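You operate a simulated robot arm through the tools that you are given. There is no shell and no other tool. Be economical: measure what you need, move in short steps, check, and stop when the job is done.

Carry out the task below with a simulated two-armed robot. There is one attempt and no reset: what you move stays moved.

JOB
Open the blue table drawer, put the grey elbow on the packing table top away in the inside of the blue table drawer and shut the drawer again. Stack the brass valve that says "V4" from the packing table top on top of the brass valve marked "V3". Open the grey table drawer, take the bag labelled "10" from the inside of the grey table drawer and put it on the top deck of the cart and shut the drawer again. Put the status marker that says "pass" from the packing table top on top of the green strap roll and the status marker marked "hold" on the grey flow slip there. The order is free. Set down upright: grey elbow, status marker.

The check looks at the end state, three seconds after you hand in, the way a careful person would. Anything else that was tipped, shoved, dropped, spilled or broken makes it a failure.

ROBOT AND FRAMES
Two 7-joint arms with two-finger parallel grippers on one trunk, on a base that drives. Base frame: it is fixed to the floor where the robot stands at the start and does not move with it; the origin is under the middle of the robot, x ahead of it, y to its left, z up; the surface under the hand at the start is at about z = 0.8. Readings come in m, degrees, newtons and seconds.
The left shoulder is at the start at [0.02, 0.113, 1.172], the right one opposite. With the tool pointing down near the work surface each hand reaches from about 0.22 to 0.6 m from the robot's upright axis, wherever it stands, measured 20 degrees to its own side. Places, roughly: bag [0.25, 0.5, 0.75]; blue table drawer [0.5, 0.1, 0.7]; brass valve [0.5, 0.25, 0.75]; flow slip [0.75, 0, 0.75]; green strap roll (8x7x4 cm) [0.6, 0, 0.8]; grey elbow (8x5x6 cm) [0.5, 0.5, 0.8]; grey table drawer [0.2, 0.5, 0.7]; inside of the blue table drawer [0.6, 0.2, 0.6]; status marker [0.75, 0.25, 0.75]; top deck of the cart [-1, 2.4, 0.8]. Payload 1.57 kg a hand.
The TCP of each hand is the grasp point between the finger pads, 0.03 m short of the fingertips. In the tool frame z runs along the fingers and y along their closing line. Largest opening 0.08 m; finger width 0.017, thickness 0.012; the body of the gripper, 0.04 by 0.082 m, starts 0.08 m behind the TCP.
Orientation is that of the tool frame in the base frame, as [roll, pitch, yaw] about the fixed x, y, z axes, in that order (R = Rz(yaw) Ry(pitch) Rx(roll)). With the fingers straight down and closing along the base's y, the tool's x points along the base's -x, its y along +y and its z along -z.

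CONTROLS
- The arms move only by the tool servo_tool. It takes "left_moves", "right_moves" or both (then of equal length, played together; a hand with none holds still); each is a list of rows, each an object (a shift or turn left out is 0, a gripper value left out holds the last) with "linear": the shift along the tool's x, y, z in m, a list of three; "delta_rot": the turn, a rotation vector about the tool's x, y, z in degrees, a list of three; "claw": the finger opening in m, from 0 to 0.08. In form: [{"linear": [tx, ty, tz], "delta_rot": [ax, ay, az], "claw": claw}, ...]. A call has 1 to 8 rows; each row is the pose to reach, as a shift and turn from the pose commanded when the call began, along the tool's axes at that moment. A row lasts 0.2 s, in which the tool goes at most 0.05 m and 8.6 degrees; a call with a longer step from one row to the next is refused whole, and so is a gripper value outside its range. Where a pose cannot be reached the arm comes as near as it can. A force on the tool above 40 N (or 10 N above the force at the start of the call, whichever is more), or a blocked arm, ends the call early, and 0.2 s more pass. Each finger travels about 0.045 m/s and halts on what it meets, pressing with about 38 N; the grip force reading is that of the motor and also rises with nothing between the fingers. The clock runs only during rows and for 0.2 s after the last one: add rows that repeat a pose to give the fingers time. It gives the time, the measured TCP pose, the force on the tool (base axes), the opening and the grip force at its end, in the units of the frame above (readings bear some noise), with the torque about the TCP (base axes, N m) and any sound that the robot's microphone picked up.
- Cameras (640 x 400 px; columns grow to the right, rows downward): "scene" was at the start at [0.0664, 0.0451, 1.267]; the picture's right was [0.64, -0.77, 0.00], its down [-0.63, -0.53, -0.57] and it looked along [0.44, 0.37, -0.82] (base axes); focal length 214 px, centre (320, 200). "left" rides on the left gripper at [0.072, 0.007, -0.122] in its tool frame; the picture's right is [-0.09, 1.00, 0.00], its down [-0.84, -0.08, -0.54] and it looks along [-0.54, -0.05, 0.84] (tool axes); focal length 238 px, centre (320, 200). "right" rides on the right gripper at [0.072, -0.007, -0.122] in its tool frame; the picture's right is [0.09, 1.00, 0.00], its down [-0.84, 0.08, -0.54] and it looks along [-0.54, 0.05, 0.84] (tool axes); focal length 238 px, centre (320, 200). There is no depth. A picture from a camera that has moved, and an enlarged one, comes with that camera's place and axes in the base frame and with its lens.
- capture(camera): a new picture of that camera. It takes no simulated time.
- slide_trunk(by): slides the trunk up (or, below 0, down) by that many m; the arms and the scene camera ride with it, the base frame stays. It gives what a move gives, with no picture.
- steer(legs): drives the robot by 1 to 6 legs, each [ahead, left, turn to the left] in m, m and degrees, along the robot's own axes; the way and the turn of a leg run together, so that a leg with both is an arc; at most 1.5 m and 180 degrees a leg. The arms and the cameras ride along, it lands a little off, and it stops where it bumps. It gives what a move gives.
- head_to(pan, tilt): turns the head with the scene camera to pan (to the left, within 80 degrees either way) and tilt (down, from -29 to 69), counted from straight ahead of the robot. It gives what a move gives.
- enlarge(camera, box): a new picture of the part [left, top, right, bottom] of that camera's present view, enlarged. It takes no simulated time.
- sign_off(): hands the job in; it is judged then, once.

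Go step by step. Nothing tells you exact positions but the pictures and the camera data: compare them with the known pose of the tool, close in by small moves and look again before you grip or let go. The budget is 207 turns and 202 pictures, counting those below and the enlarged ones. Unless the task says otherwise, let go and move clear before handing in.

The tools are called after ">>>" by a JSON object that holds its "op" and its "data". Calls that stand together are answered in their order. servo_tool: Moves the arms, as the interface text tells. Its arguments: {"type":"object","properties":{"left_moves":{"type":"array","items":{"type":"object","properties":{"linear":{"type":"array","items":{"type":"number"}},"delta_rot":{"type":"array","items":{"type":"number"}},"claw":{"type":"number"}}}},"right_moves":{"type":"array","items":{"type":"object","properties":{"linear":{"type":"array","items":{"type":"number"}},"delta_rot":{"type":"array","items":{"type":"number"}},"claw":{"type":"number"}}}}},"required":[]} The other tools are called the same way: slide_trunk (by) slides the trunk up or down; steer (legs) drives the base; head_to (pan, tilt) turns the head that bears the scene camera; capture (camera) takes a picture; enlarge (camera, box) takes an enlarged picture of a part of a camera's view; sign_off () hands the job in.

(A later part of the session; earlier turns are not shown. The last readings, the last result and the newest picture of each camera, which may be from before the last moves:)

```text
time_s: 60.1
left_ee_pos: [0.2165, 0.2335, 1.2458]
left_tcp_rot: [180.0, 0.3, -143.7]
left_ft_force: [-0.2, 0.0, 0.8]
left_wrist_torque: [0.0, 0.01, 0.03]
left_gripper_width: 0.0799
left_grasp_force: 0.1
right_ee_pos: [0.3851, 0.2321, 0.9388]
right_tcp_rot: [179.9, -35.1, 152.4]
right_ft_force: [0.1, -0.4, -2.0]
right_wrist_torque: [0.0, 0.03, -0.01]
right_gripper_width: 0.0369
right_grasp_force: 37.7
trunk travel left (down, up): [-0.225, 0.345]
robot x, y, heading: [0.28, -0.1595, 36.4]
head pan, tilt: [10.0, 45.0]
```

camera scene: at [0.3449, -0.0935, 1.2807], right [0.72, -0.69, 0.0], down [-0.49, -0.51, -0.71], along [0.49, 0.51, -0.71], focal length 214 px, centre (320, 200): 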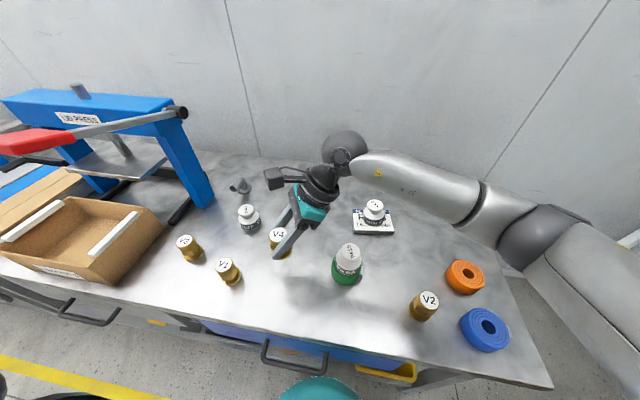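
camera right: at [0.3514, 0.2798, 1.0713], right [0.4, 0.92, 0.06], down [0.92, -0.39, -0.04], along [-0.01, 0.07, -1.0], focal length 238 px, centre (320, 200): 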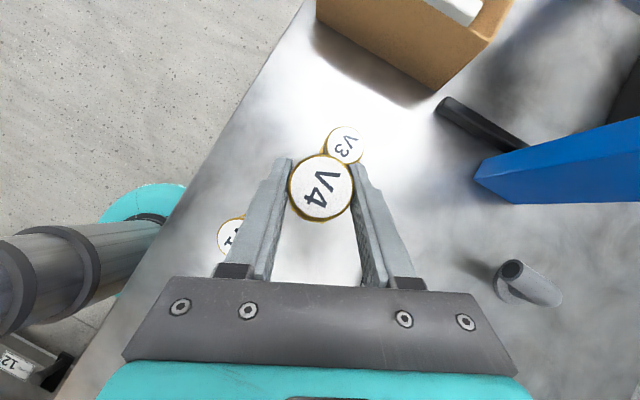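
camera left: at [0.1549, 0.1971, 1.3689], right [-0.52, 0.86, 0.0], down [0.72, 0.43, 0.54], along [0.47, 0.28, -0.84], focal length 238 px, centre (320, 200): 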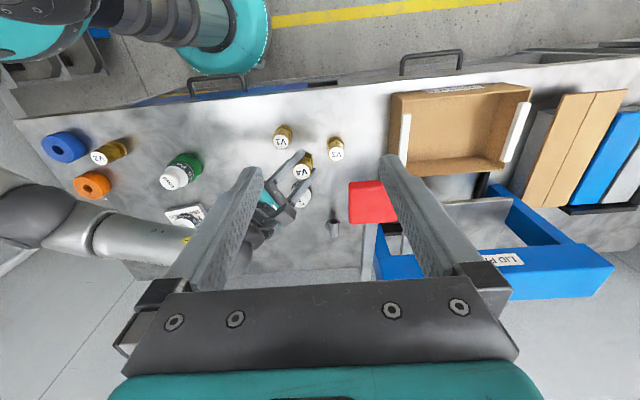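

>>> {"op": "servo_tool", "data": {"right_moves": [{"linear": [-0.0263, -0.0155, -0.0185]}, {"linear": [-0.0526, -0.031, -0.037]}, {"linear": [-0.0788, -0.0465, -0.0554]}, {"linear": [-0.0788, -0.0465, -0.0554]}]}}

>>> {"op": "steer", "data": {"legs": [[0, 0.16, 0]]}}

>>> {"op": "capture", "data": {"camera": "right"}}

>>> {"op": "capture", "data": {"camera": "scene"}}

>>> {"op": "capture", "data": {"camera": "left"}}

```text
time_s: 61.1
left_ee_pos: [0.2162, 0.2348, 1.2459]
left_tcp_rot: [-179.9, 0.1, -143.5]
left_ft_force: [-0.8, 0.0, -0.4]
left_wrist_torque: [0.01, -0.03, 0.0]
left_gripper_width: 0.0798
left_grasp_force: 0.1
right_ee_pos: [0.4496, 0.1473, 0.9372]
right_tcp_rot: [180.0, -35.0, 152.5]
right_ft_force: [0.2, -0.6, -2.1]
right_wrist_torque: [-0.01, 0.01, -0.01]
right_gripper_width: 0.0368
right_grasp_force: 38.0
trunk travel left (down, up): [-0.225, 0.345]
robot x, y, heading: [0.279, -0.1555, 36.4]
head pan, tilt: [10.0, 45.0]
```

```text
time_s: 62.5
left_ee_pos: [0.1225, 0.3634, 1.2455]
left_tcp_rot: [-179.8, 0.0, -143.7]
left_ft_force: [-0.5, 0.1, -0.1]
left_wrist_torque: [-0.02, -0.02, -0.01]
left_gripper_width: 0.0801
left_grasp_force: 0.1
right_ee_pos: [0.3551, 0.2748, 0.9382]
right_tcp_rot: [179.8, -34.9, 152.3]
right_ft_force: [-0.2, 0.3, -2.1]
right_wrist_torque: [-0.03, 0.02, 0.06]
right_gripper_width: 0.0369
right_grasp_force: 37.6
trunk travel left (down, up): [-0.225, 0.345]
robot x, y, heading: [0.1831, -0.0274, 36.2]
head pan, tilt: [10.0, 45.0]
```

```text
133 pictures are left
camera right: at [0.3624, 0.2642, 1.0785], right [0.4, 0.92, 0.05], down [0.92, -0.39, -0.04], along [-0.01, 0.06, -1.0], focal length 238 px, centre (320, 200)
```

right: 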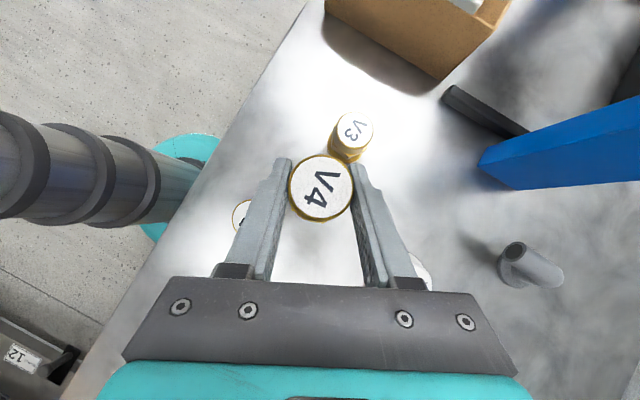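

```text
132 pictures are left
camera scene: at [0.2503, 0.035, 1.2807], right [0.72, -0.69, 0.0], down [-0.49, -0.51, -0.71], along [0.49, 0.51, -0.71], focal length 214 px, centre (320, 200)
```

scene: 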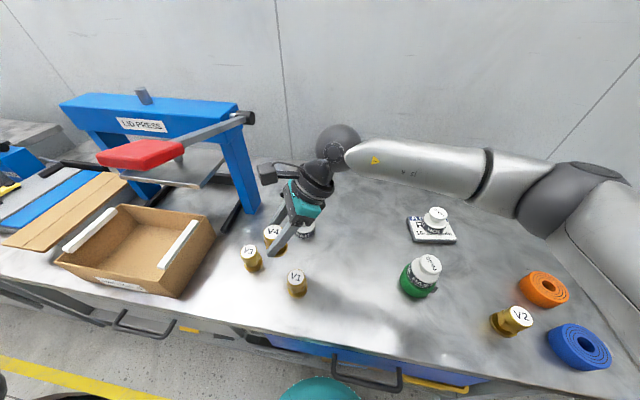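

```text
131 pictures are left
camera left: at [0.0603, 0.3258, 1.3686], right [-0.52, 0.86, 0.0], down [0.72, 0.43, 0.54], along [0.47, 0.28, -0.84], focal length 238 px, centre (320, 200)
```

left: 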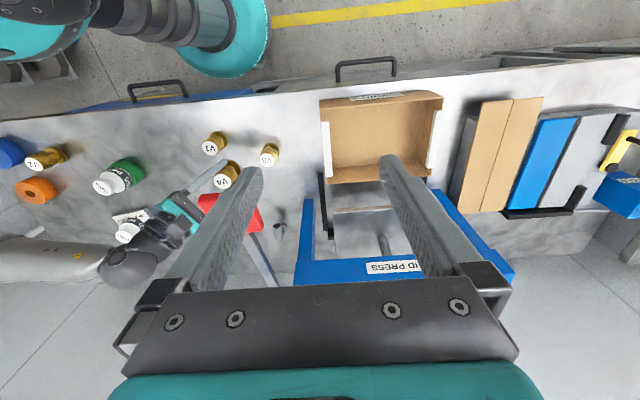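

>>> {"op": "enlarge", "data": {"camera": "right", "box": [280, 100, 400, 175]}}

```text
5.33 times, centred on (340, 138) of right
camera zoom: at [0.3624, 0.2642, 1.0785], right [0.4, 0.92, 0.05], down [0.92, -0.39, -0.04], along [-0.01, 0.06, -1.0], focal length 1271 px, centre (213, 533)
```

zoom: 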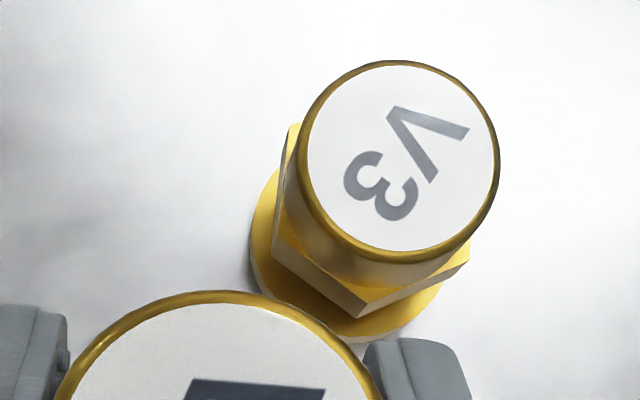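

>>> {"op": "servo_tool", "data": {"right_moves": [{"linear": [0.0172, 0.0106, 0.012]}, {"linear": [0.0344, 0.0212, 0.0241]}, {"linear": [0.0516, 0.0318, 0.0362]}, {"linear": [0.0516, 0.0318, 0.0362]}, {"linear": [0.0459, 0.0318, 0.0444]}, {"linear": [0.0459, 0.0318, 0.0444]}]}}

>>> {"op": "enlarge", "data": {"camera": "scene", "box": [200, 210, 300, 273]}}

>>> {"op": "enlarge", "data": {"camera": "left", "box": [200, 120, 320, 195]}}

```text
time_s: 63.9
left_ee_pos: [0.1224, 0.3612, 1.2453]
left_tcp_rot: [-180.0, 0.1, -143.7]
left_ft_force: [0.0, -0.4, 0.8]
left_wrist_torque: [-0.04, 0.02, 0.03]
left_gripper_width: 0.0797
left_grasp_force: 0.0
right_ee_pos: [0.3138, 0.3315, 0.9274]
right_tcp_rot: [179.8, -35.1, 152.4]
right_ft_force: [0.0, -0.2, -2.5]
right_wrist_torque: [0.0, -0.01, -0.01]
right_gripper_width: 0.0371
right_grasp_force: 37.9
trunk travel left (down, up): [-0.225, 0.345]
robot x, y, heading: [0.1871, -0.0294, 36.1]
head pan, tilt: [10.0, 45.0]
```

```text
6.35 times, centred on (250, 242) of scene
camera zoom: at [0.2507, 0.0344, 1.2808], right [0.72, -0.69, 0.0], down [-0.49, -0.51, -0.71], along [0.49, 0.51, -0.71], focal length 1362 px, centre (764, -64)
```

zoom: 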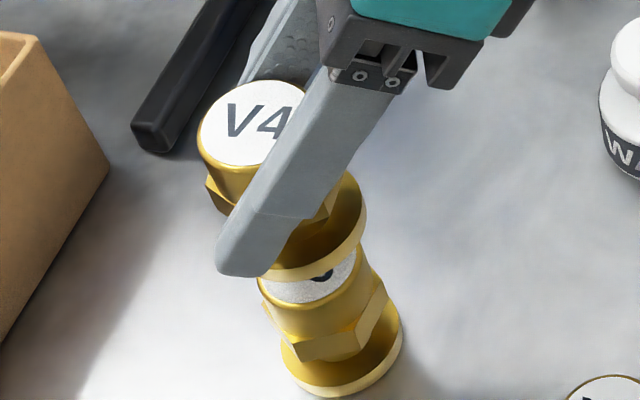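

```text
5.33 times, centred on (260, 158) of left
camera zoom: at [0.0608, 0.3251, 1.3689], right [-0.52, 0.86, 0.0], down [0.72, 0.43, 0.54], along [0.47, 0.28, -0.84], focal length 1271 px, centre (640, 427)
```

zoom: 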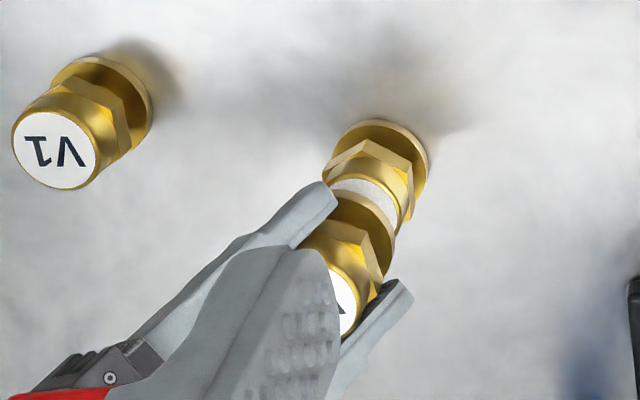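

Aligned in both views. Lower vertically toward contact.

>>> {"op": "servo_tool", "data": {"right_moves": [{"linear": [-0.0029, 0, 0.0041]}, {"linear": [-0.0063, 0, 0.009]}, {"linear": [-0.0063, 0, 0.009]}]}}

>>> {"op": "enlarge", "data": {"camera": "scene", "box": [200, 210, 300, 273]}}

>>> {"op": "enlarge", "data": {"camera": "left", "box": [230, 130, 310, 180]}}

```text
time_s: 64.7
left_ee_pos: [0.1232, 0.3622, 1.2463]
left_tcp_rot: [-180.0, 0.1, -143.7]
left_ft_force: [-0.2, 0.3, 0.3]
left_wrist_torque: [0.03, -0.02, -0.02]
left_gripper_width: 0.08
left_grasp_force: 0.0
right_ee_pos: [0.3149, 0.3316, 0.9168]
right_tcp_rot: [179.9, -35.0, 152.4]
right_ft_force: [0.6, 0.1, -2.0]
right_wrist_torque: [-0.01, 0.0, -0.01]
right_gripper_width: 0.0368
right_grasp_force: 37.9
trunk travel left (down, up): [-0.225, 0.345]
robot x, y, heading: [0.1855, -0.0287, 36.5]
head pan, tilt: [10.0, 45.0]
```

```text
6.35 times, centred on (250, 242) of scene
camera zoom: at [0.2507, 0.0344, 1.2808], right [0.72, -0.69, 0.0], down [-0.49, -0.51, -0.71], along [0.49, 0.51, -0.71], focal length 1362 px, centre (764, -64)
```

zoom: 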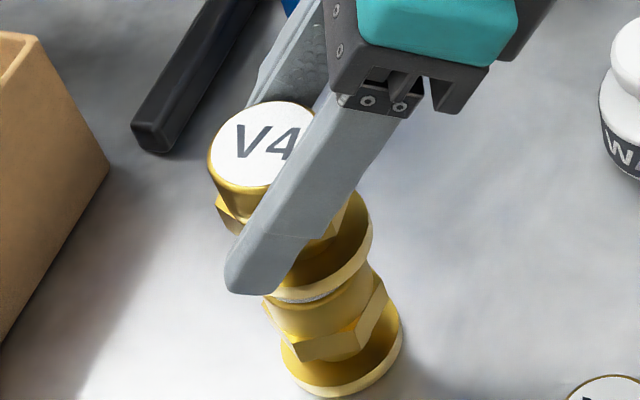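

```text
8.00 times, centred on (270, 155) of left
camera zoom: at [0.0608, 0.3251, 1.3689], right [-0.52, 0.86, 0.0], down [0.72, 0.43, 0.54], along [0.47, 0.28, -0.84], focal length 1907 px, centre (720, 560)
```

zoom: 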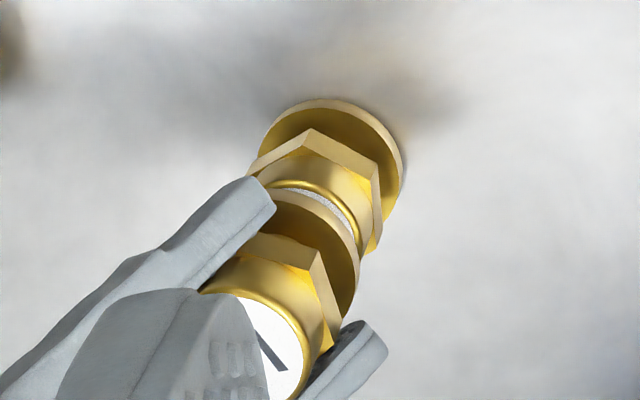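

>>> {"op": "servo_tool", "data": {"right_moves": [{"linear": [-0.0009, 0, 0.0012]}, {"linear": [-0.0017, 0, 0.0025]}]}}

>>> {"op": "servo_tool", "data": {"right_moves": [{"linear": [-0.0006, 0, 0.0008]}, {"linear": [-0.0011, 0, 0.0016]}]}}

```text
time_s: 65.3
left_ee_pos: [0.1231, 0.3625, 1.2465]
left_tcp_rot: [180.0, 0.1, -143.7]
left_ft_force: [-0.1, 0.4, 0.6]
left_wrist_torque: [-0.02, 0.0, -0.01]
left_gripper_width: 0.0802
left_grasp_force: 0.2
right_ee_pos: [0.3135, 0.3321, 0.914]
right_tcp_rot: [179.9, -35.1, 152.3]
right_ft_force: [-0.7, 0.4, -2.2]
right_wrist_torque: [-0.01, -0.04, 0.0]
right_gripper_width: 0.0366
right_grasp_force: 38.2
trunk travel left (down, up): [-0.225, 0.345]
robot x, y, heading: [0.1844, -0.0323, 36.2]
head pan, tilt: [10.0, 45.0]
```

```text
time_s: 65.9
left_ee_pos: [0.1226, 0.3625, 1.2454]
left_tcp_rot: [-179.9, 0.0, -143.6]
left_ft_force: [0.4, 0.5, 0.0]
left_wrist_torque: [0.02, 0.0, 0.0]
left_gripper_width: 0.0802
left_grasp_force: 0.1
right_ee_pos: [0.3138, 0.3318, 0.912]
right_tcp_rot: [179.8, -35.0, 152.3]
right_ft_force: [0.1, -0.3, -2.4]
right_wrist_torque: [0.02, -0.02, -0.02]
right_gripper_width: 0.0363
right_grasp_force: 38.1
trunk travel left (down, up): [-0.225, 0.345]
robot x, y, heading: [0.186, -0.0285, 36.5]
head pan, tilt: [10.0, 45.0]
```

>>> {"op": "servo_tool", "data": {"right_moves": [{"linear": [-0.0006, 0, 0.0008]}, {"linear": [-0.0011, 0, 0.0016]}]}}

>>> {"op": "enlarge", "data": {"camera": "scene", "box": [200, 210, 300, 273]}}

```text
time_s: 66.5
left_ee_pos: [0.1219, 0.3614, 1.2448]
left_tcp_rot: [180.0, 0.1, -143.7]
left_ft_force: [0.4, -0.1, -0.3]
left_wrist_torque: [-0.02, 0.0, 0.01]
left_gripper_width: 0.08
left_grasp_force: 0.1
right_ee_pos: [0.3146, 0.332, 0.9096]
right_tcp_rot: [179.9, -35.0, 152.4]
right_ft_force: [-0.5, -0.2, -2.6]
right_wrist_torque: [-0.01, -0.01, 0.03]
right_gripper_width: 0.0369
right_grasp_force: 38.8
trunk travel left (down, up): [-0.225, 0.345]
robot x, y, heading: [0.184, -0.0289, 36.2]
head pan, tilt: [10.0, 45.0]
```

```text
6.35 times, centred on (250, 242) of scene
camera zoom: at [0.2507, 0.0344, 1.2808], right [0.72, -0.69, 0.0], down [-0.49, -0.51, -0.71], along [0.49, 0.51, -0.71], focal length 1362 px, centre (764, -64)
```

zoom: 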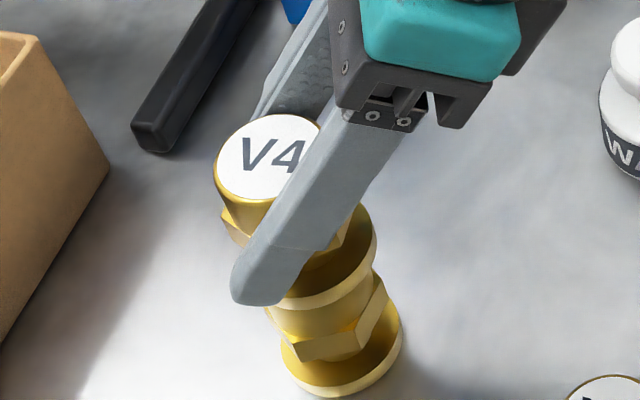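

>>> {"op": "servo_tool", "data": {"right_moves": [{"linear": [-0.0006, 0, 0.0008]}, {"linear": [-0.0011, 0, 0.0016]}]}}

```text
time_s: 67.1
left_ee_pos: [0.1227, 0.3619, 1.2457]
left_tcp_rot: [-180.0, 0.1, -143.7]
left_ft_force: [-0.4, 0.2, 0.9]
left_wrist_torque: [0.0, 0.04, 0.02]
left_gripper_width: 0.0799
left_grasp_force: 0.0
right_ee_pos: [0.3137, 0.3323, 0.9096]
right_tcp_rot: [179.9, -35.0, 152.4]
right_ft_force: [0.1, 0.2, -2.5]
right_wrist_torque: [0.0, 0.02, 0.01]
right_gripper_width: 0.0369
right_grasp_force: 38.4
trunk travel left (down, up): [-0.225, 0.345]
robot x, y, heading: [0.1878, -0.0284, 36.1]
head pan, tilt: [10.0, 45.0]
```

>>> {"op": "servo_tool", "data": {"right_moves": [{"linear": [-0.0006, 0, 0.0008]}, {"linear": [-0.0011, 0, 0.0016]}]}}

>>> {"op": "enlarge", "data": {"camera": "scene", "box": [200, 210, 300, 273]}}

```text
time_s: 67.7
left_ee_pos: [0.1235, 0.3618, 1.2472]
left_tcp_rot: [180.0, 0.1, -143.7]
left_ft_force: [0.9, -1.0, -0.3]
left_wrist_torque: [-0.02, -0.02, 0.0]
left_gripper_width: 0.0801
left_grasp_force: 0.0
right_ee_pos: [0.3157, 0.3324, 0.9068]
right_tcp_rot: [179.8, -35.1, 152.5]
right_ft_force: [1.6, -1.0, 1.5]
right_wrist_torque: [-0.11, -0.02, 0.03]
right_gripper_width: 0.037
right_grasp_force: 37.9
trunk travel left (down, up): [-0.225, 0.345]
robot x, y, heading: [0.1849, -0.0266, 36.4]
head pan, tilt: [10.0, 45.0]
```

```text
6.35 times, centred on (250, 242) of scene
camera zoom: at [0.2508, 0.034, 1.2808], right [0.72, -0.69, 0.0], down [-0.49, -0.51, -0.71], along [0.49, 0.51, -0.71], focal length 1362 px, centre (764, -64)
```

zoom: 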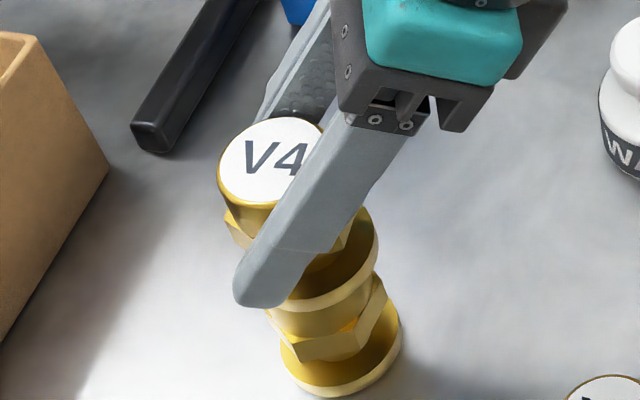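

Contact is felt. Release, then retreat along the finger axis.

>>> {"op": "servo_tool", "data": {"right_moves": [{"claw": 0.045}, {"claw": 0.06}, {"claw": 0.07}, {"claw": 0.07}]}}

>>> {"op": "enlarge", "data": {"camera": "scene", "box": [200, 210, 300, 273]}}

>>> {"op": "servo_tool", "data": {"right_moves": [{"linear": [0, 0, -0.03]}, {"linear": [0, 0, -0.07]}, {"linear": [0, 0, -0.11]}, {"linear": [0, 0, -0.15]}]}}

>>> {"op": "enlarge", "data": {"camera": "scene", "box": [200, 190, 320, 265]}}

>>> {"op": "capture", "data": {"camera": "right"}}

```text
time_s: 68.7
left_ee_pos: [0.1224, 0.3627, 1.246]
left_tcp_rot: [180.0, 0.2, -143.7]
left_ft_force: [-0.2, 0.0, 0.4]
left_wrist_torque: [-0.02, -0.04, 0.0]
left_gripper_width: 0.0801
left_grasp_force: 0.0
right_ee_pos: [0.3132, 0.3318, 0.9077]
right_tcp_rot: [179.9, -35.1, 152.3]
right_ft_force: [0.0, -0.2, -0.3]
right_wrist_torque: [0.01, 0.0, 0.02]
right_gripper_width: 0.07
right_grasp_force: 0.1
trunk travel left (down, up): [-0.225, 0.345]
robot x, y, heading: [0.185, -0.031, 36.6]
head pan, tilt: [10.0, 45.0]
```

```text
6.35 times, centred on (250, 242) of scene
camera zoom: at [0.2507, 0.0343, 1.2808], right [0.72, -0.69, 0.0], down [-0.49, -0.51, -0.71], along [0.49, 0.51, -0.71], focal length 1362 px, centre (764, -64)
```

zoom: 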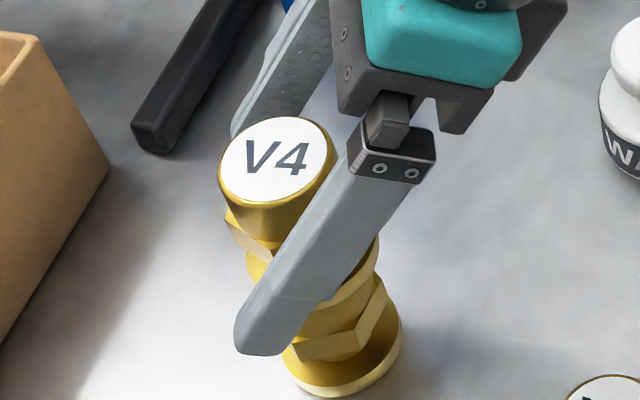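

```text
time_s: 69.7
left_ee_pos: [0.1241, 0.3614, 1.2458]
left_tcp_rot: [180.0, 0.1, -143.7]
left_ft_force: [-0.4, -0.5, -0.1]
left_wrist_torque: [-0.01, 0.01, -0.02]
left_gripper_width: 0.0799
left_grasp_force: 0.1
right_ee_pos: [0.3908, 0.2912, 1.0298]
right_tcp_rot: [180.0, -35.0, 152.4]
right_ft_force: [0.3, -1.5, -0.3]
right_wrist_torque: [0.02, -0.02, -0.01]
right_gripper_width: 0.0703
right_grasp_force: 0.1
trunk travel left (down, up): [-0.225, 0.345]
robot x, y, heading: [0.1851, -0.031, 36.6]
head pan, tilt: [10.0, 45.0]
```

```text
5.33 times, centred on (260, 228) of scene
camera zoom: at [0.2508, 0.034, 1.2808], right [0.72, -0.69, 0.0], down [-0.49, -0.51, -0.71], along [0.49, 0.51, -0.71], focal length 1144 px, centre (640, 53)
```

zoom: 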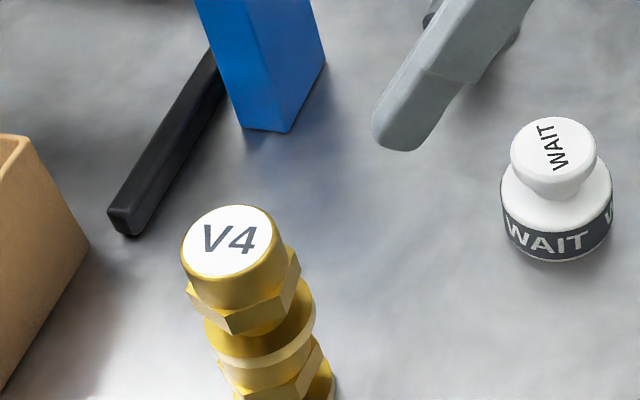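

```text
121 pictures are left
camera right: at [0.3976, 0.2799, 1.1703], right [0.4, 0.92, 0.05], down [0.92, -0.39, -0.04], along [-0.01, 0.06, -1.0], focal length 238 px, centre (320, 200)
```

right: 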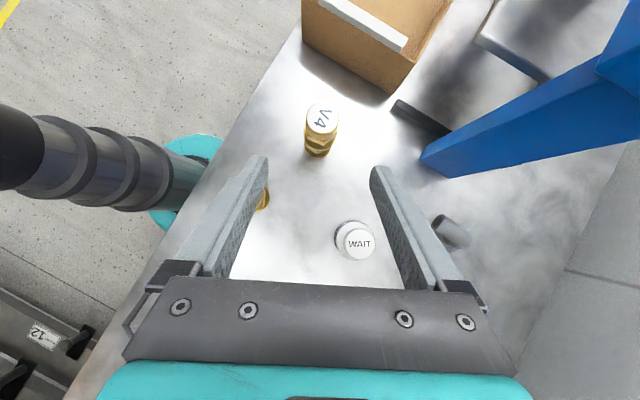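

V4 stands stably on V3. Now the grey elbow: look closely.

>>> {"op": "enlarge", "data": {"camera": "right", "box": [380, 180, 500, 255]}}

>>> {"op": "head_to", "data": {"pan": 12, "tilt": 35}}

>>> {"op": "capture", "data": {"camera": "scene"}}

```text
5.33 times, centred on (440, 218) of right
camera zoom: at [0.3976, 0.2799, 1.1703], right [0.4, 0.92, 0.05], down [0.92, -0.39, -0.04], along [-0.01, 0.06, -1.0], focal length 1271 px, centre (-320, 107)
```

zoom: 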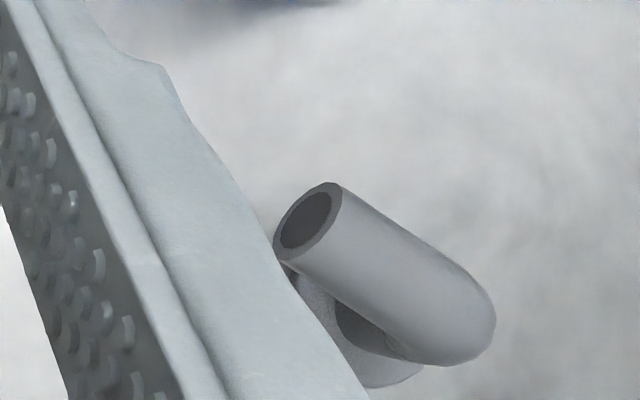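

```text
time_s: 70.4
left_ee_pos: [0.1222, 0.362, 1.2459]
left_tcp_rot: [-179.9, 0.1, -143.7]
left_ft_force: [-0.5, 0.6, 0.5]
left_wrist_torque: [-0.01, 0.0, -0.03]
left_gripper_width: 0.0801
left_grasp_force: 0.0
right_ee_pos: [0.389, 0.2905, 1.0298]
right_tcp_rot: [179.9, -35.1, 152.3]
right_ft_force: [0.0, 0.4, -0.1]
right_wrist_torque: [-0.02, -0.03, -0.01]
right_gripper_width: 0.0703
right_grasp_force: 0.1
trunk travel left (down, up): [-0.225, 0.345]
robot x, y, heading: [0.1838, -0.0272, 36.3]
head pan, tilt: [12.0, 35.0]
```

```text
119 pictures are left
camera scene: at [0.2531, 0.0412, 1.2955], right [0.75, -0.66, 0.0], down [-0.38, -0.43, -0.82], along [0.54, 0.61, -0.57], focal length 214 px, centre (320, 200)
```

scene: 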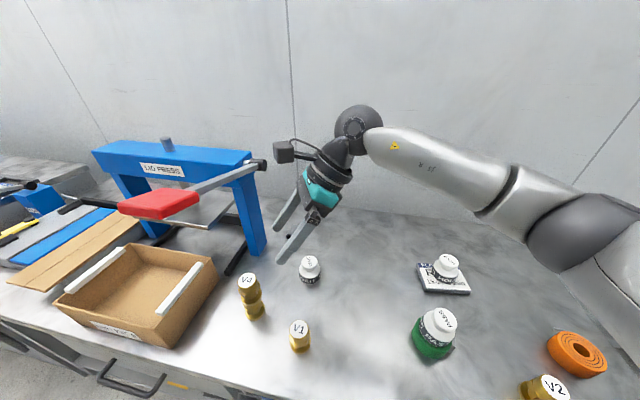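

The elbow's tube points toward me with its flange under the far end. I straighten the right hand away from the press and then measure the lever's clearance there.

>>> {"op": "servo_tool", "data": {"right_moves": [{"linear": [-0.02, 0, 0], "delta_rot": [0, -7, 0]}, {"linear": [-0.04, 0, 0], "delta_rot": [0, -14, 0]}, {"linear": [-0.06, 0, 0], "delta_rot": [0, -21, 0]}, {"linear": [-0.08, 0, 0], "delta_rot": [0, -28, 0]}, {"linear": [-0.1, 0, 0], "delta_rot": [0, -35, 0], "claw": 0.08}]}}

>>> {"op": "servo_tool", "data": {"right_moves": [{"delta_rot": [0, 0, -8]}, {"delta_rot": [0, 0, -16]}, {"delta_rot": [0, 0, -24]}, {"delta_rot": [0, 0, -32]}, {"delta_rot": [0, 0, -40]}, {"delta_rot": [0, 0, -48]}, {"delta_rot": [0, 0, -56]}, {"delta_rot": [0, 0, -64]}]}}

>>> {"op": "capture", "data": {"camera": "scene"}}

>>> {"op": "capture", "data": {"camera": "right"}}

```text
time_s: 71.6
left_ee_pos: [0.1219, 0.3617, 1.2468]
left_tcp_rot: [179.9, 0.0, -143.7]
left_ft_force: [-0.9, -0.5, -0.4]
left_wrist_torque: [0.0, 0.0, 0.01]
left_gripper_width: 0.0801
left_grasp_force: 0.0
right_ee_pos: [0.4643, 0.2527, 0.9727]
right_tcp_rot: [179.9, 0.1, 152.3]
right_ft_force: [-0.2, 0.0, 0.7]
right_wrist_torque: [0.0, 0.0, 0.03]
right_gripper_width: 0.08
right_grasp_force: 0.0
trunk travel left (down, up): [-0.225, 0.345]
robot x, y, heading: [0.1879, -0.03, 36.5]
head pan, tilt: [12.0, 35.0]
```

```text
time_s: 73.4
left_ee_pos: [0.1235, 0.3614, 1.2458]
left_tcp_rot: [179.9, 0.0, -143.6]
left_ft_force: [1.0, -0.4, -0.1]
left_wrist_torque: [-0.01, -0.04, 0.03]
left_gripper_width: 0.0801
left_grasp_force: 0.1
right_ee_pos: [0.4624, 0.2534, 0.9721]
right_tcp_rot: [179.9, 0.0, -143.5]
right_ft_force: [0.3, 0.2, 0.4]
right_wrist_torque: [0.0, 0.04, -0.01]
right_gripper_width: 0.0802
right_grasp_force: 0.1
trunk travel left (down, up): [-0.225, 0.345]
robot x, y, heading: [0.1862, -0.0285, 36.4]
head pan, tilt: [12.0, 35.0]
```

```text
118 pictures are left
camera scene: at [0.2531, 0.0412, 1.2956], right [0.75, -0.66, 0.0], down [-0.38, -0.43, -0.82], along [0.54, 0.61, -0.57], focal length 214 px, centre (320, 200)
```

scene: 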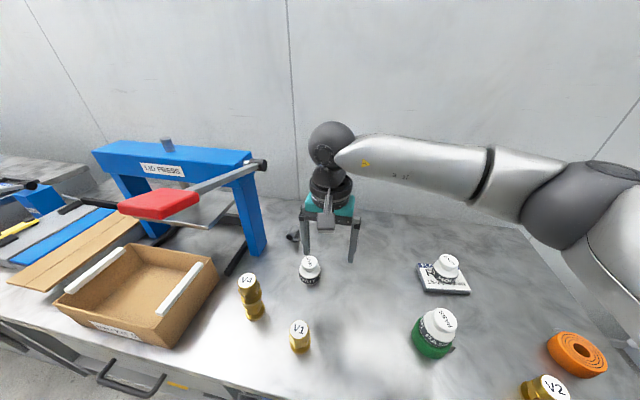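

```text
117 pictures are left
camera right: at [0.4097, 0.2058, 1.0932], right [-0.67, 0.75, 0.0], down [0.63, 0.56, 0.54], along [0.4, 0.36, -0.84], focal length 238 px, centre (320, 200)
```

right: 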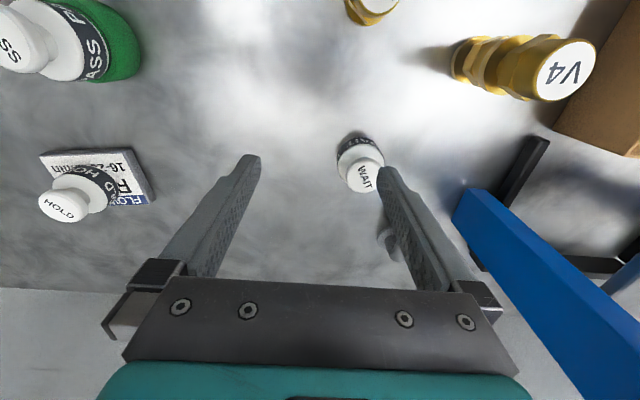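

>>> {"op": "servo_tool", "data": {"right_moves": [{"linear": [-0.035, 0.01, 0]}, {"linear": [-0.07, 0.02, 0]}, {"linear": [-0.1, 0.03, 0]}, {"linear": [-0.1, 0.03, 0]}]}}

>>> {"op": "capture", "data": {"camera": "right"}}

>>> {"op": "enlarge", "data": {"camera": "scene", "box": [220, 140, 380, 240]}}

```text
time_s: 74.4
left_ee_pos: [0.1226, 0.3607, 1.2466]
left_tcp_rot: [179.9, 0.1, -143.7]
left_ft_force: [-0.3, 0.5, -0.4]
left_wrist_torque: [0.01, -0.01, 0.01]
left_gripper_width: 0.0799
left_grasp_force: 0.0
right_ee_pos: [0.5259, 0.3366, 0.9725]
right_tcp_rot: [179.9, 0.2, -143.6]
right_ft_force: [-0.7, 0.4, 0.7]
right_wrist_torque: [0.01, 0.03, 0.0]
right_gripper_width: 0.08
right_grasp_force: 0.1
trunk travel left (down, up): [-0.225, 0.345]
robot x, y, heading: [0.1804, -0.0244, 36.1]
head pan, tilt: [12.0, 35.0]
```

```text
116 pictures are left
camera right: at [0.4726, 0.2886, 1.094], right [-0.66, 0.75, 0.0], down [0.63, 0.56, 0.54], along [0.4, 0.36, -0.84], focal length 238 px, centre (320, 200)
```

right: 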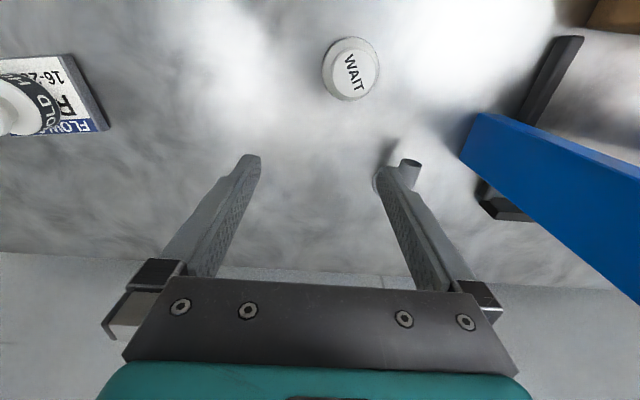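

```text
4.00 times, centred on (300, 190) of scene
camera zoom: at [0.2533, 0.041, 1.2956], right [0.75, -0.66, 0.0], down [-0.38, -0.43, -0.82], along [0.54, 0.61, -0.57], focal length 858 px, centre (400, 240)
```

zoom: 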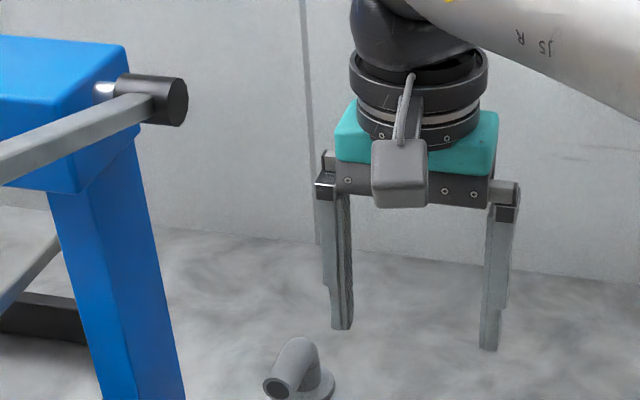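

The elbow sits at about P 0.70 with ~3 cm between a vertical hand and the lever cap, so it is reachable from the right. I shift the hand right, the robot left, and turn the hand 9° to match the tube.

>>> {"op": "servo_tool", "data": {"right_moves": [{"linear": [0, -0.04, 0], "claw": 0.06}, {"linear": [0, -0.08, 0], "delta_rot": [0, 0, 4.5]}, {"linear": [0, -0.11, 0], "delta_rot": [0, 0, 9]}]}}

>>> {"op": "steer", "data": {"legs": [[0, 0.1, 0]]}}

>>> {"op": "capture", "data": {"camera": "right"}}

>>> {"op": "enlarge", "data": {"camera": "scene", "box": [260, 140, 420, 240]}}

```text
time_s: 75.2
left_ee_pos: [0.122, 0.3612, 1.2465]
left_tcp_rot: [-179.9, 0.1, -143.7]
left_ft_force: [0.3, 0.2, -0.7]
left_wrist_torque: [0.01, 0.0, -0.02]
left_gripper_width: 0.0802
left_grasp_force: 0.1
right_ee_pos: [0.5929, 0.2486, 0.9716]
right_tcp_rot: [179.9, 0.0, -152.7]
right_ft_force: [-0.1, 0.0, 0.6]
right_wrist_torque: [-0.01, -0.01, 0.02]
right_gripper_width: 0.0599
right_grasp_force: 0.0
trunk travel left (down, up): [-0.225, 0.345]
robot x, y, heading: [0.1847, -0.0267, 36.3]
head pan, tilt: [12.0, 35.0]
```

```text
time_s: 76.3
left_ee_pos: [0.0629, 0.4415, 1.245]
left_tcp_rot: [-180.0, 0.1, -143.7]
left_ft_force: [-0.5, 1.4, -0.3]
left_wrist_torque: [0.0, -0.03, 0.01]
left_gripper_width: 0.08
left_grasp_force: 0.0
right_ee_pos: [0.5333, 0.3284, 0.9719]
right_tcp_rot: [-180.0, 0.0, -152.6]
right_ft_force: [-0.1, 0.0, 0.4]
right_wrist_torque: [-0.01, -0.02, 0.0]
right_gripper_width: 0.0601
right_grasp_force: 0.0
trunk travel left (down, up): [-0.225, 0.345]
robot x, y, heading: [0.1272, 0.0463, 36.5]
head pan, tilt: [12.0, 35.0]
```

```text
114 pictures are left
camera right: at [0.4727, 0.2903, 1.0934], right [-0.54, 0.84, 0.0], down [0.71, 0.45, 0.54], along [0.46, 0.29, -0.84], focal length 238 px, centre (320, 200)
```

right: 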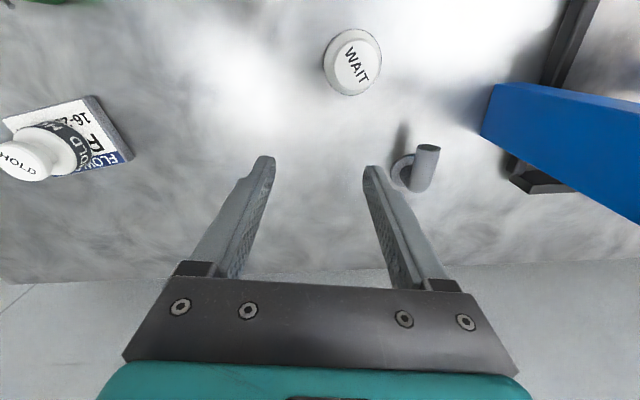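

```text
4.00 times, centred on (340, 190) of scene
camera zoom: at [0.1941, 0.1211, 1.2956], right [0.75, -0.66, 0.0], down [-0.38, -0.43, -0.82], along [0.54, 0.61, -0.57], focal length 858 px, centre (240, 240)
```

zoom: 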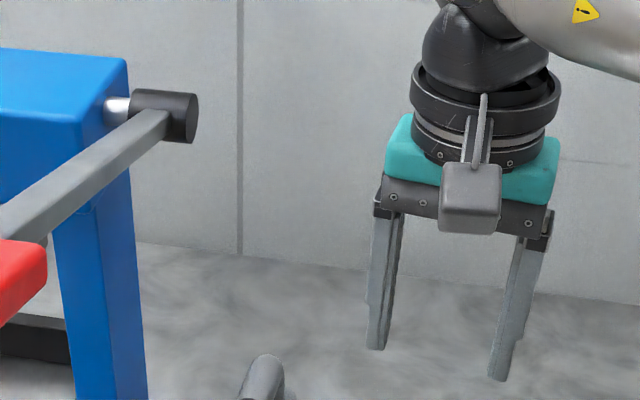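

>>> {"op": "enlarge", "data": {"camera": "right", "box": [370, 125, 490, 200]}}

```text
5.33 times, centred on (430, 162) of right
camera zoom: at [0.4727, 0.2903, 1.0934], right [-0.54, 0.84, 0.0], down [0.71, 0.45, 0.54], along [0.46, 0.29, -0.84], focal length 1271 px, centre (-267, 400)
```

zoom: 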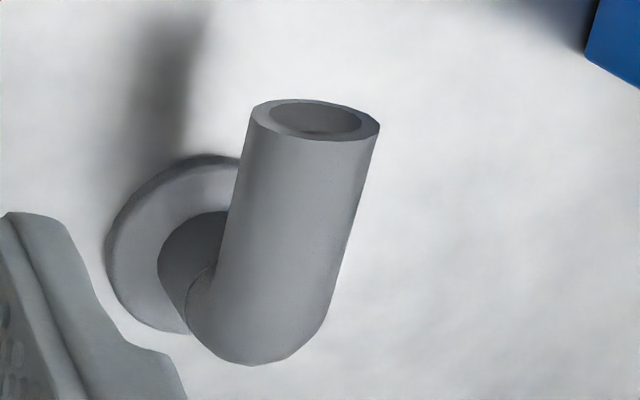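

The hand's ring would pass close to the lever cap when vertical, so I'll lean the hand 14° to the right and grip only the straight tube part. Move to a pre-grasp 10 cm out.

>>> {"op": "servo_tool", "data": {"right_moves": [{"linear": [-0.008, 0.03, 0.01], "delta_rot": [-5, 0, 0]}, {"linear": [-0.016, 0.06, 0.02], "delta_rot": [-10, 0, 0]}, {"linear": [-0.024, 0.0913, 0.029], "delta_rot": [-14, 0, 0]}, {"linear": [-0.024, 0.0913, 0.029], "delta_rot": [-14, 0, 0]}]}}

>>> {"op": "capture", "data": {"camera": "right"}}

>>> {"op": "enlarge", "data": {"camera": "scene", "box": [220, 150, 420, 275]}}

```text
time_s: 77.3
left_ee_pos: [0.0637, 0.4401, 1.2452]
left_tcp_rot: [179.9, 0.1, -143.6]
left_ft_force: [0.8, -0.3, 0.4]
left_wrist_torque: [0.01, 0.0, 0.01]
left_gripper_width: 0.0801
left_grasp_force: 0.0
right_ee_pos: [0.5127, 0.4208, 0.9438]
right_tcp_rot: [165.8, 0.0, -152.6]
right_ft_force: [0.1, -0.4, 0.3]
right_wrist_torque: [-0.01, 0.03, -0.01]
right_gripper_width: 0.0603
right_grasp_force: 0.1
trunk travel left (down, up): [-0.225, 0.345]
robot x, y, heading: [0.1307, 0.0483, 36.5]
head pan, tilt: [12.0, 35.0]
```

```text
111 pictures are left
camera right: at [0.4664, 0.3552, 1.0591], right [-0.53, 0.81, 0.24], down [0.77, 0.33, 0.55], along [0.36, 0.47, -0.8], focal length 238 px, centre (320, 200)
```

right: 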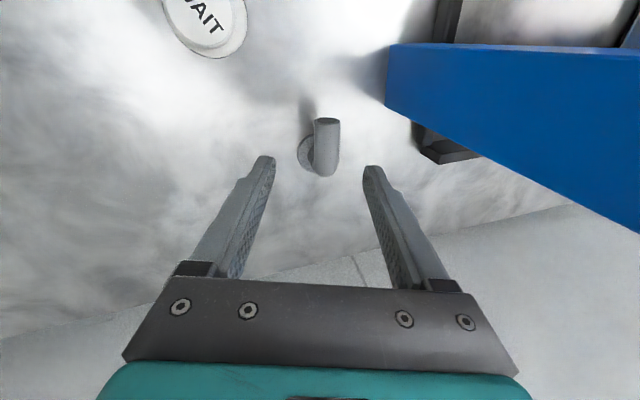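

```text
3.20 times, centred on (320, 212) of scene
camera zoom: at [0.1949, 0.12, 1.2956], right [0.75, -0.66, 0.0], down [-0.38, -0.43, -0.82], along [0.54, 0.61, -0.57], focal length 686 px, centre (320, 160)
```

zoom: 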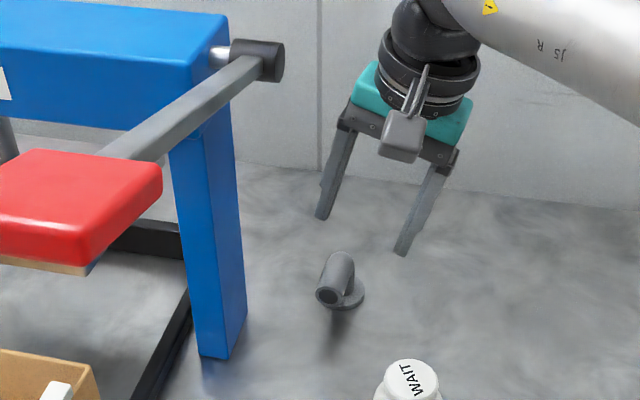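

The tube is straight ahead of the hand. Advance and close on it.

>>> {"op": "servo_tool", "data": {"right_moves": [{"linear": [0.002, 0.0018, 0.035]}, {"linear": [0.002, 0.0018, 0.065]}, {"linear": [0.002, 0.0018, 0.085]}, {"linear": [0.002, 0.0018, 0.096]}, {"linear": [0.002, 0.0018, 0.096]}]}}

>>> {"op": "capture", "data": {"camera": "right"}}

>>> {"op": "enlarge", "data": {"camera": "scene", "box": [220, 150, 420, 275]}}

```text
time_s: 78.5
left_ee_pos: [0.0632, 0.4413, 1.247]
left_tcp_rot: [-179.9, 0.1, -143.6]
left_ft_force: [-0.3, 0.5, 0.0]
left_wrist_torque: [0.03, 0.0, 0.0]
left_gripper_width: 0.0799
left_grasp_force: 0.0
right_ee_pos: [0.498, 0.4407, 0.8505]
right_tcp_rot: [165.9, -0.1, -152.4]
right_ft_force: [-0.5, -0.9, -0.1]
right_wrist_torque: [-0.01, 0.03, -0.03]
right_gripper_width: 0.0602
right_grasp_force: 0.1
trunk travel left (down, up): [-0.225, 0.345]
robot x, y, heading: [0.1276, 0.0475, 36.2]
head pan, tilt: [12.0, 35.0]
```

```text
109 pictures are left
camera right: at [0.4517, 0.3758, 0.9672], right [-0.53, 0.81, 0.24], down [0.77, 0.33, 0.54], along [0.36, 0.47, -0.8], focal length 238 px, centre (320, 200)
```

right: 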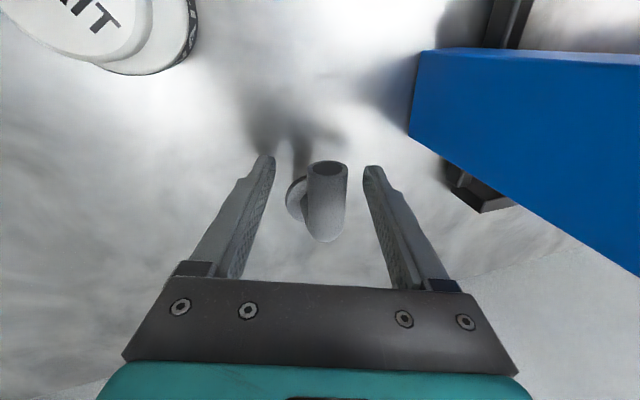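

```text
3.20 times, centred on (320, 212) of scene
camera zoom: at [0.1948, 0.1202, 1.2956], right [0.75, -0.66, 0.0], down [-0.38, -0.43, -0.82], along [0.54, 0.61, -0.57], focal length 686 px, centre (320, 160)
```

zoom: 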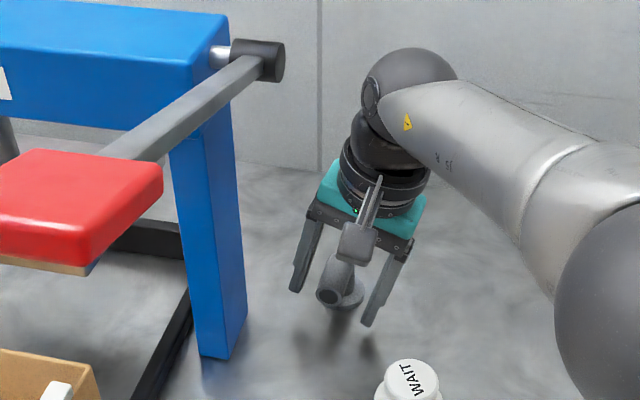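

>>> {"op": "servo_tool", "data": {"right_moves": [{"claw": 0.045}, {"claw": 0.03}, {"claw": 0.02}, {"claw": 0.01}, {"claw": 0.01}, {"claw": 0.01}]}}

>>> {"op": "capture", "data": {"camera": "right"}}

>>> {"op": "enlarge", "data": {"camera": "scene", "box": [280, 200, 380, 263]}}

```text
time_s: 80.0
left_ee_pos: [0.0646, 0.4404, 1.2459]
left_tcp_rot: [-179.9, 0.1, -143.6]
left_ft_force: [0.3, 0.2, -0.8]
left_wrist_torque: [0.03, -0.01, -0.02]
left_gripper_width: 0.08
left_grasp_force: 0.1
right_ee_pos: [0.4989, 0.4405, 0.8523]
right_tcp_rot: [165.9, 0.1, -152.6]
right_ft_force: [-0.4, 0.9, 1.5]
right_wrist_torque: [0.1, -0.1, 0.04]
right_gripper_width: 0.0233
right_grasp_force: 35.7
trunk travel left (down, up): [-0.225, 0.345]
robot x, y, heading: [0.1261, 0.0532, 36.7]
head pan, tilt: [12.0, 35.0]
```

```text
107 pictures are left
camera right: at [0.4518, 0.3758, 0.9677], right [-0.53, 0.81, 0.24], down [0.77, 0.33, 0.55], along [0.36, 0.47, -0.8], focal length 238 px, centre (320, 200)
```

right: 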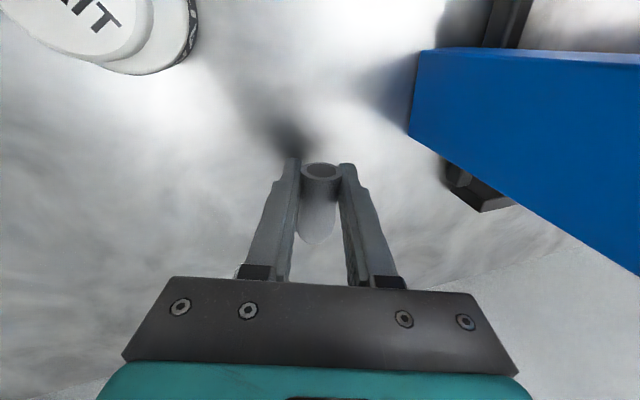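

```text
6.35 times, centred on (330, 232) of scene
camera zoom: at [0.1946, 0.1202, 1.2956], right [0.75, -0.66, 0.0], down [-0.38, -0.43, -0.82], along [0.54, 0.61, -0.57], focal length 1362 px, centre (256, -0)
```

zoom: 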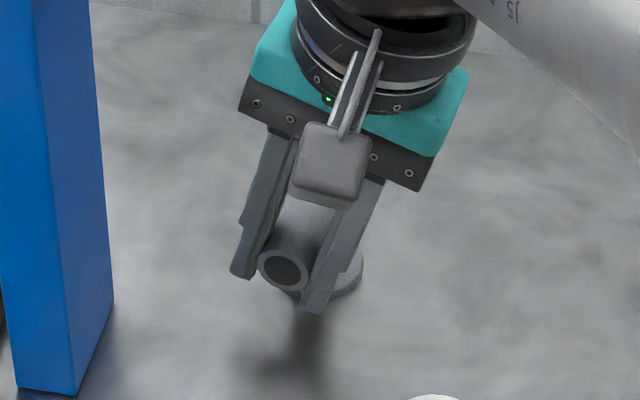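

Gripped (23 mm). Lift a little and look.

>>> {"op": "servo_tool", "data": {"right_moves": [{"linear": [0, 0.0019, -0.0078]}, {"linear": [0, 0.0048, -0.0194]}, {"linear": [0, 0.0048, -0.04]}, {"linear": [0, 0.0048, -0.07]}, {"linear": [0, 0.0048, -0.07]}]}}

>>> {"op": "enlarge", "data": {"camera": "scene", "box": [280, 170, 400, 245]}}

>>> {"op": "capture", "data": {"camera": "right"}}

```text
time_s: 81.2
left_ee_pos: [0.0641, 0.4412, 1.2457]
left_tcp_rot: [180.0, 0.2, -143.6]
left_ft_force: [0.2, 0.1, -0.1]
left_wrist_torque: [-0.03, -0.01, 0.03]
left_gripper_width: 0.08
left_grasp_force: 0.0
right_ee_pos: [0.5049, 0.43, 0.9201]
right_tcp_rot: [165.9, 0.0, -152.5]
right_ft_force: [0.1, -1.1, -0.6]
right_wrist_torque: [0.0, -0.01, -0.01]
right_gripper_width: 0.0234
right_grasp_force: 35.7
trunk travel left (down, up): [-0.225, 0.345]
robot x, y, heading: [0.127, 0.0501, 36.4]
head pan, tilt: [12.0, 35.0]
```

```text
5.33 times, centred on (340, 208) of scene
camera zoom: at [0.1947, 0.1203, 1.2956], right [0.75, -0.66, 0.0], down [-0.38, -0.43, -0.82], along [0.54, 0.61, -0.57], focal length 1144 px, centre (213, 160)
```

zoom: 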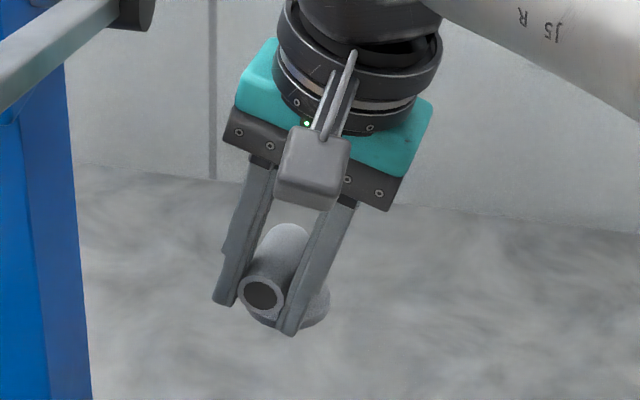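

```text
104 pictures are left
camera right: at [0.4583, 0.3655, 1.0362], right [-0.53, 0.82, 0.24], down [0.77, 0.33, 0.54], along [0.36, 0.47, -0.8], focal length 238 px, centre (320, 200)
```

right: 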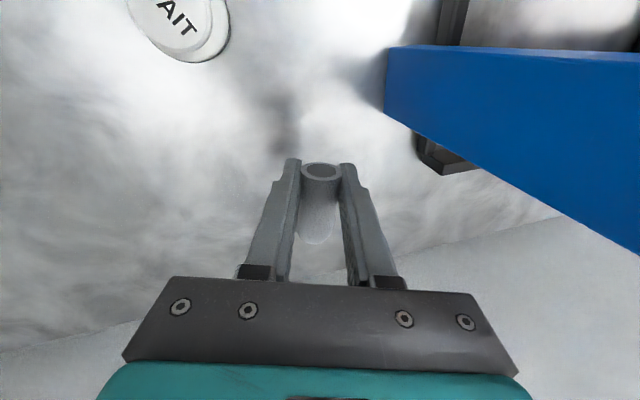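

Elbow is held. I lift it right and up, clear of the lever, then back the robot off.

>>> {"op": "servo_tool", "data": {"right_moves": [{"linear": [0, -0.02, -0.035]}, {"linear": [0, -0.045, -0.073]}, {"linear": [0, -0.07, -0.11]}, {"linear": [0, -0.097, -0.148]}, {"linear": [0.03, -0.12, -0.16]}]}}

>>> {"op": "steer", "data": {"legs": [[-0.2, 0, 0]]}}

>>> {"op": "head_to", "data": {"pan": 0, "tilt": 50}}

>>> {"op": "capture", "data": {"camera": "scene"}}

```text
time_s: 82.3
left_ee_pos: [0.0637, 0.4398, 1.2452]
left_tcp_rot: [179.9, 0.1, -143.6]
left_ft_force: [0.8, 0.4, 0.1]
left_wrist_torque: [-0.01, 0.0, 0.02]
left_gripper_width: 0.08
left_grasp_force: 0.1
right_ee_pos: [0.5502, 0.278, 1.0481]
right_tcp_rot: [165.9, 0.0, -152.6]
right_ft_force: [0.1, 0.5, -1.3]
right_wrist_torque: [0.02, -0.01, 0.01]
right_gripper_width: 0.0233
right_grasp_force: 35.1
trunk travel left (down, up): [-0.225, 0.345]
robot x, y, heading: [0.1274, 0.0481, 36.6]
head pan, tilt: [12.0, 35.0]
```

```text
time_s: 84.0
left_ee_pos: [-0.0986, 0.3205, 1.2468]
left_tcp_rot: [-179.9, 0.0, -143.3]
left_ft_force: [-0.2, -0.2, -0.8]
left_wrist_torque: [0.01, -0.04, 0.01]
left_gripper_width: 0.0802
left_grasp_force: 0.0
right_ee_pos: [0.3878, 0.1614, 1.0479]
right_tcp_rot: [165.9, 0.2, -152.4]
right_ft_force: [0.6, -1.0, 0.2]
right_wrist_torque: [-0.01, -0.02, -0.01]
right_gripper_width: 0.0232
right_grasp_force: 35.3
trunk travel left (down, up): [-0.225, 0.345]
robot x, y, heading: [-0.0334, -0.0721, 36.5]
head pan, tilt: [12.0, 35.0]
```

```text
time_s: 84.7
left_ee_pos: [-0.0966, 0.3198, 1.2469]
left_tcp_rot: [179.9, 0.1, -143.3]
left_ft_force: [-0.1, -0.1, 0.7]
left_wrist_torque: [-0.02, 0.04, -0.03]
left_gripper_width: 0.0802
left_grasp_force: 0.2
right_ee_pos: [0.3886, 0.1606, 1.0474]
right_tcp_rot: [165.9, 0.0, -152.4]
right_ft_force: [-0.3, 0.3, -0.4]
right_wrist_torque: [-0.04, 0.02, -0.01]
right_gripper_width: 0.023
right_grasp_force: 34.9
trunk travel left (down, up): [-0.225, 0.345]
robot x, y, heading: [-0.0336, -0.0651, 36.6]
head pan, tilt: [0.0, 50.0]
```

```text
103 pictures are left
camera scene: at [0.0378, -0.0186, 1.2739], right [0.6, -0.8, 0.0], down [-0.61, -0.46, -0.64], along [0.52, 0.38, -0.77], focal length 214 px, centre (320, 200)
```

scene: 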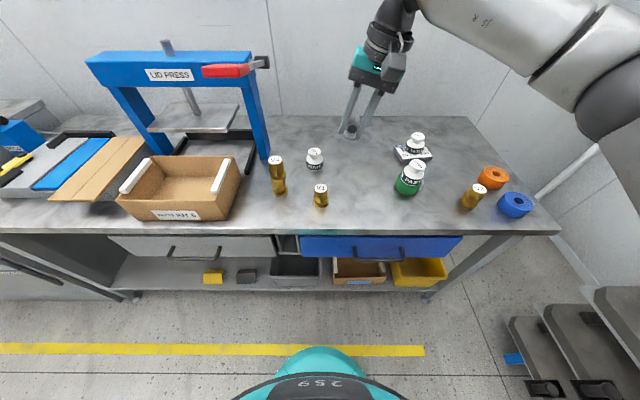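

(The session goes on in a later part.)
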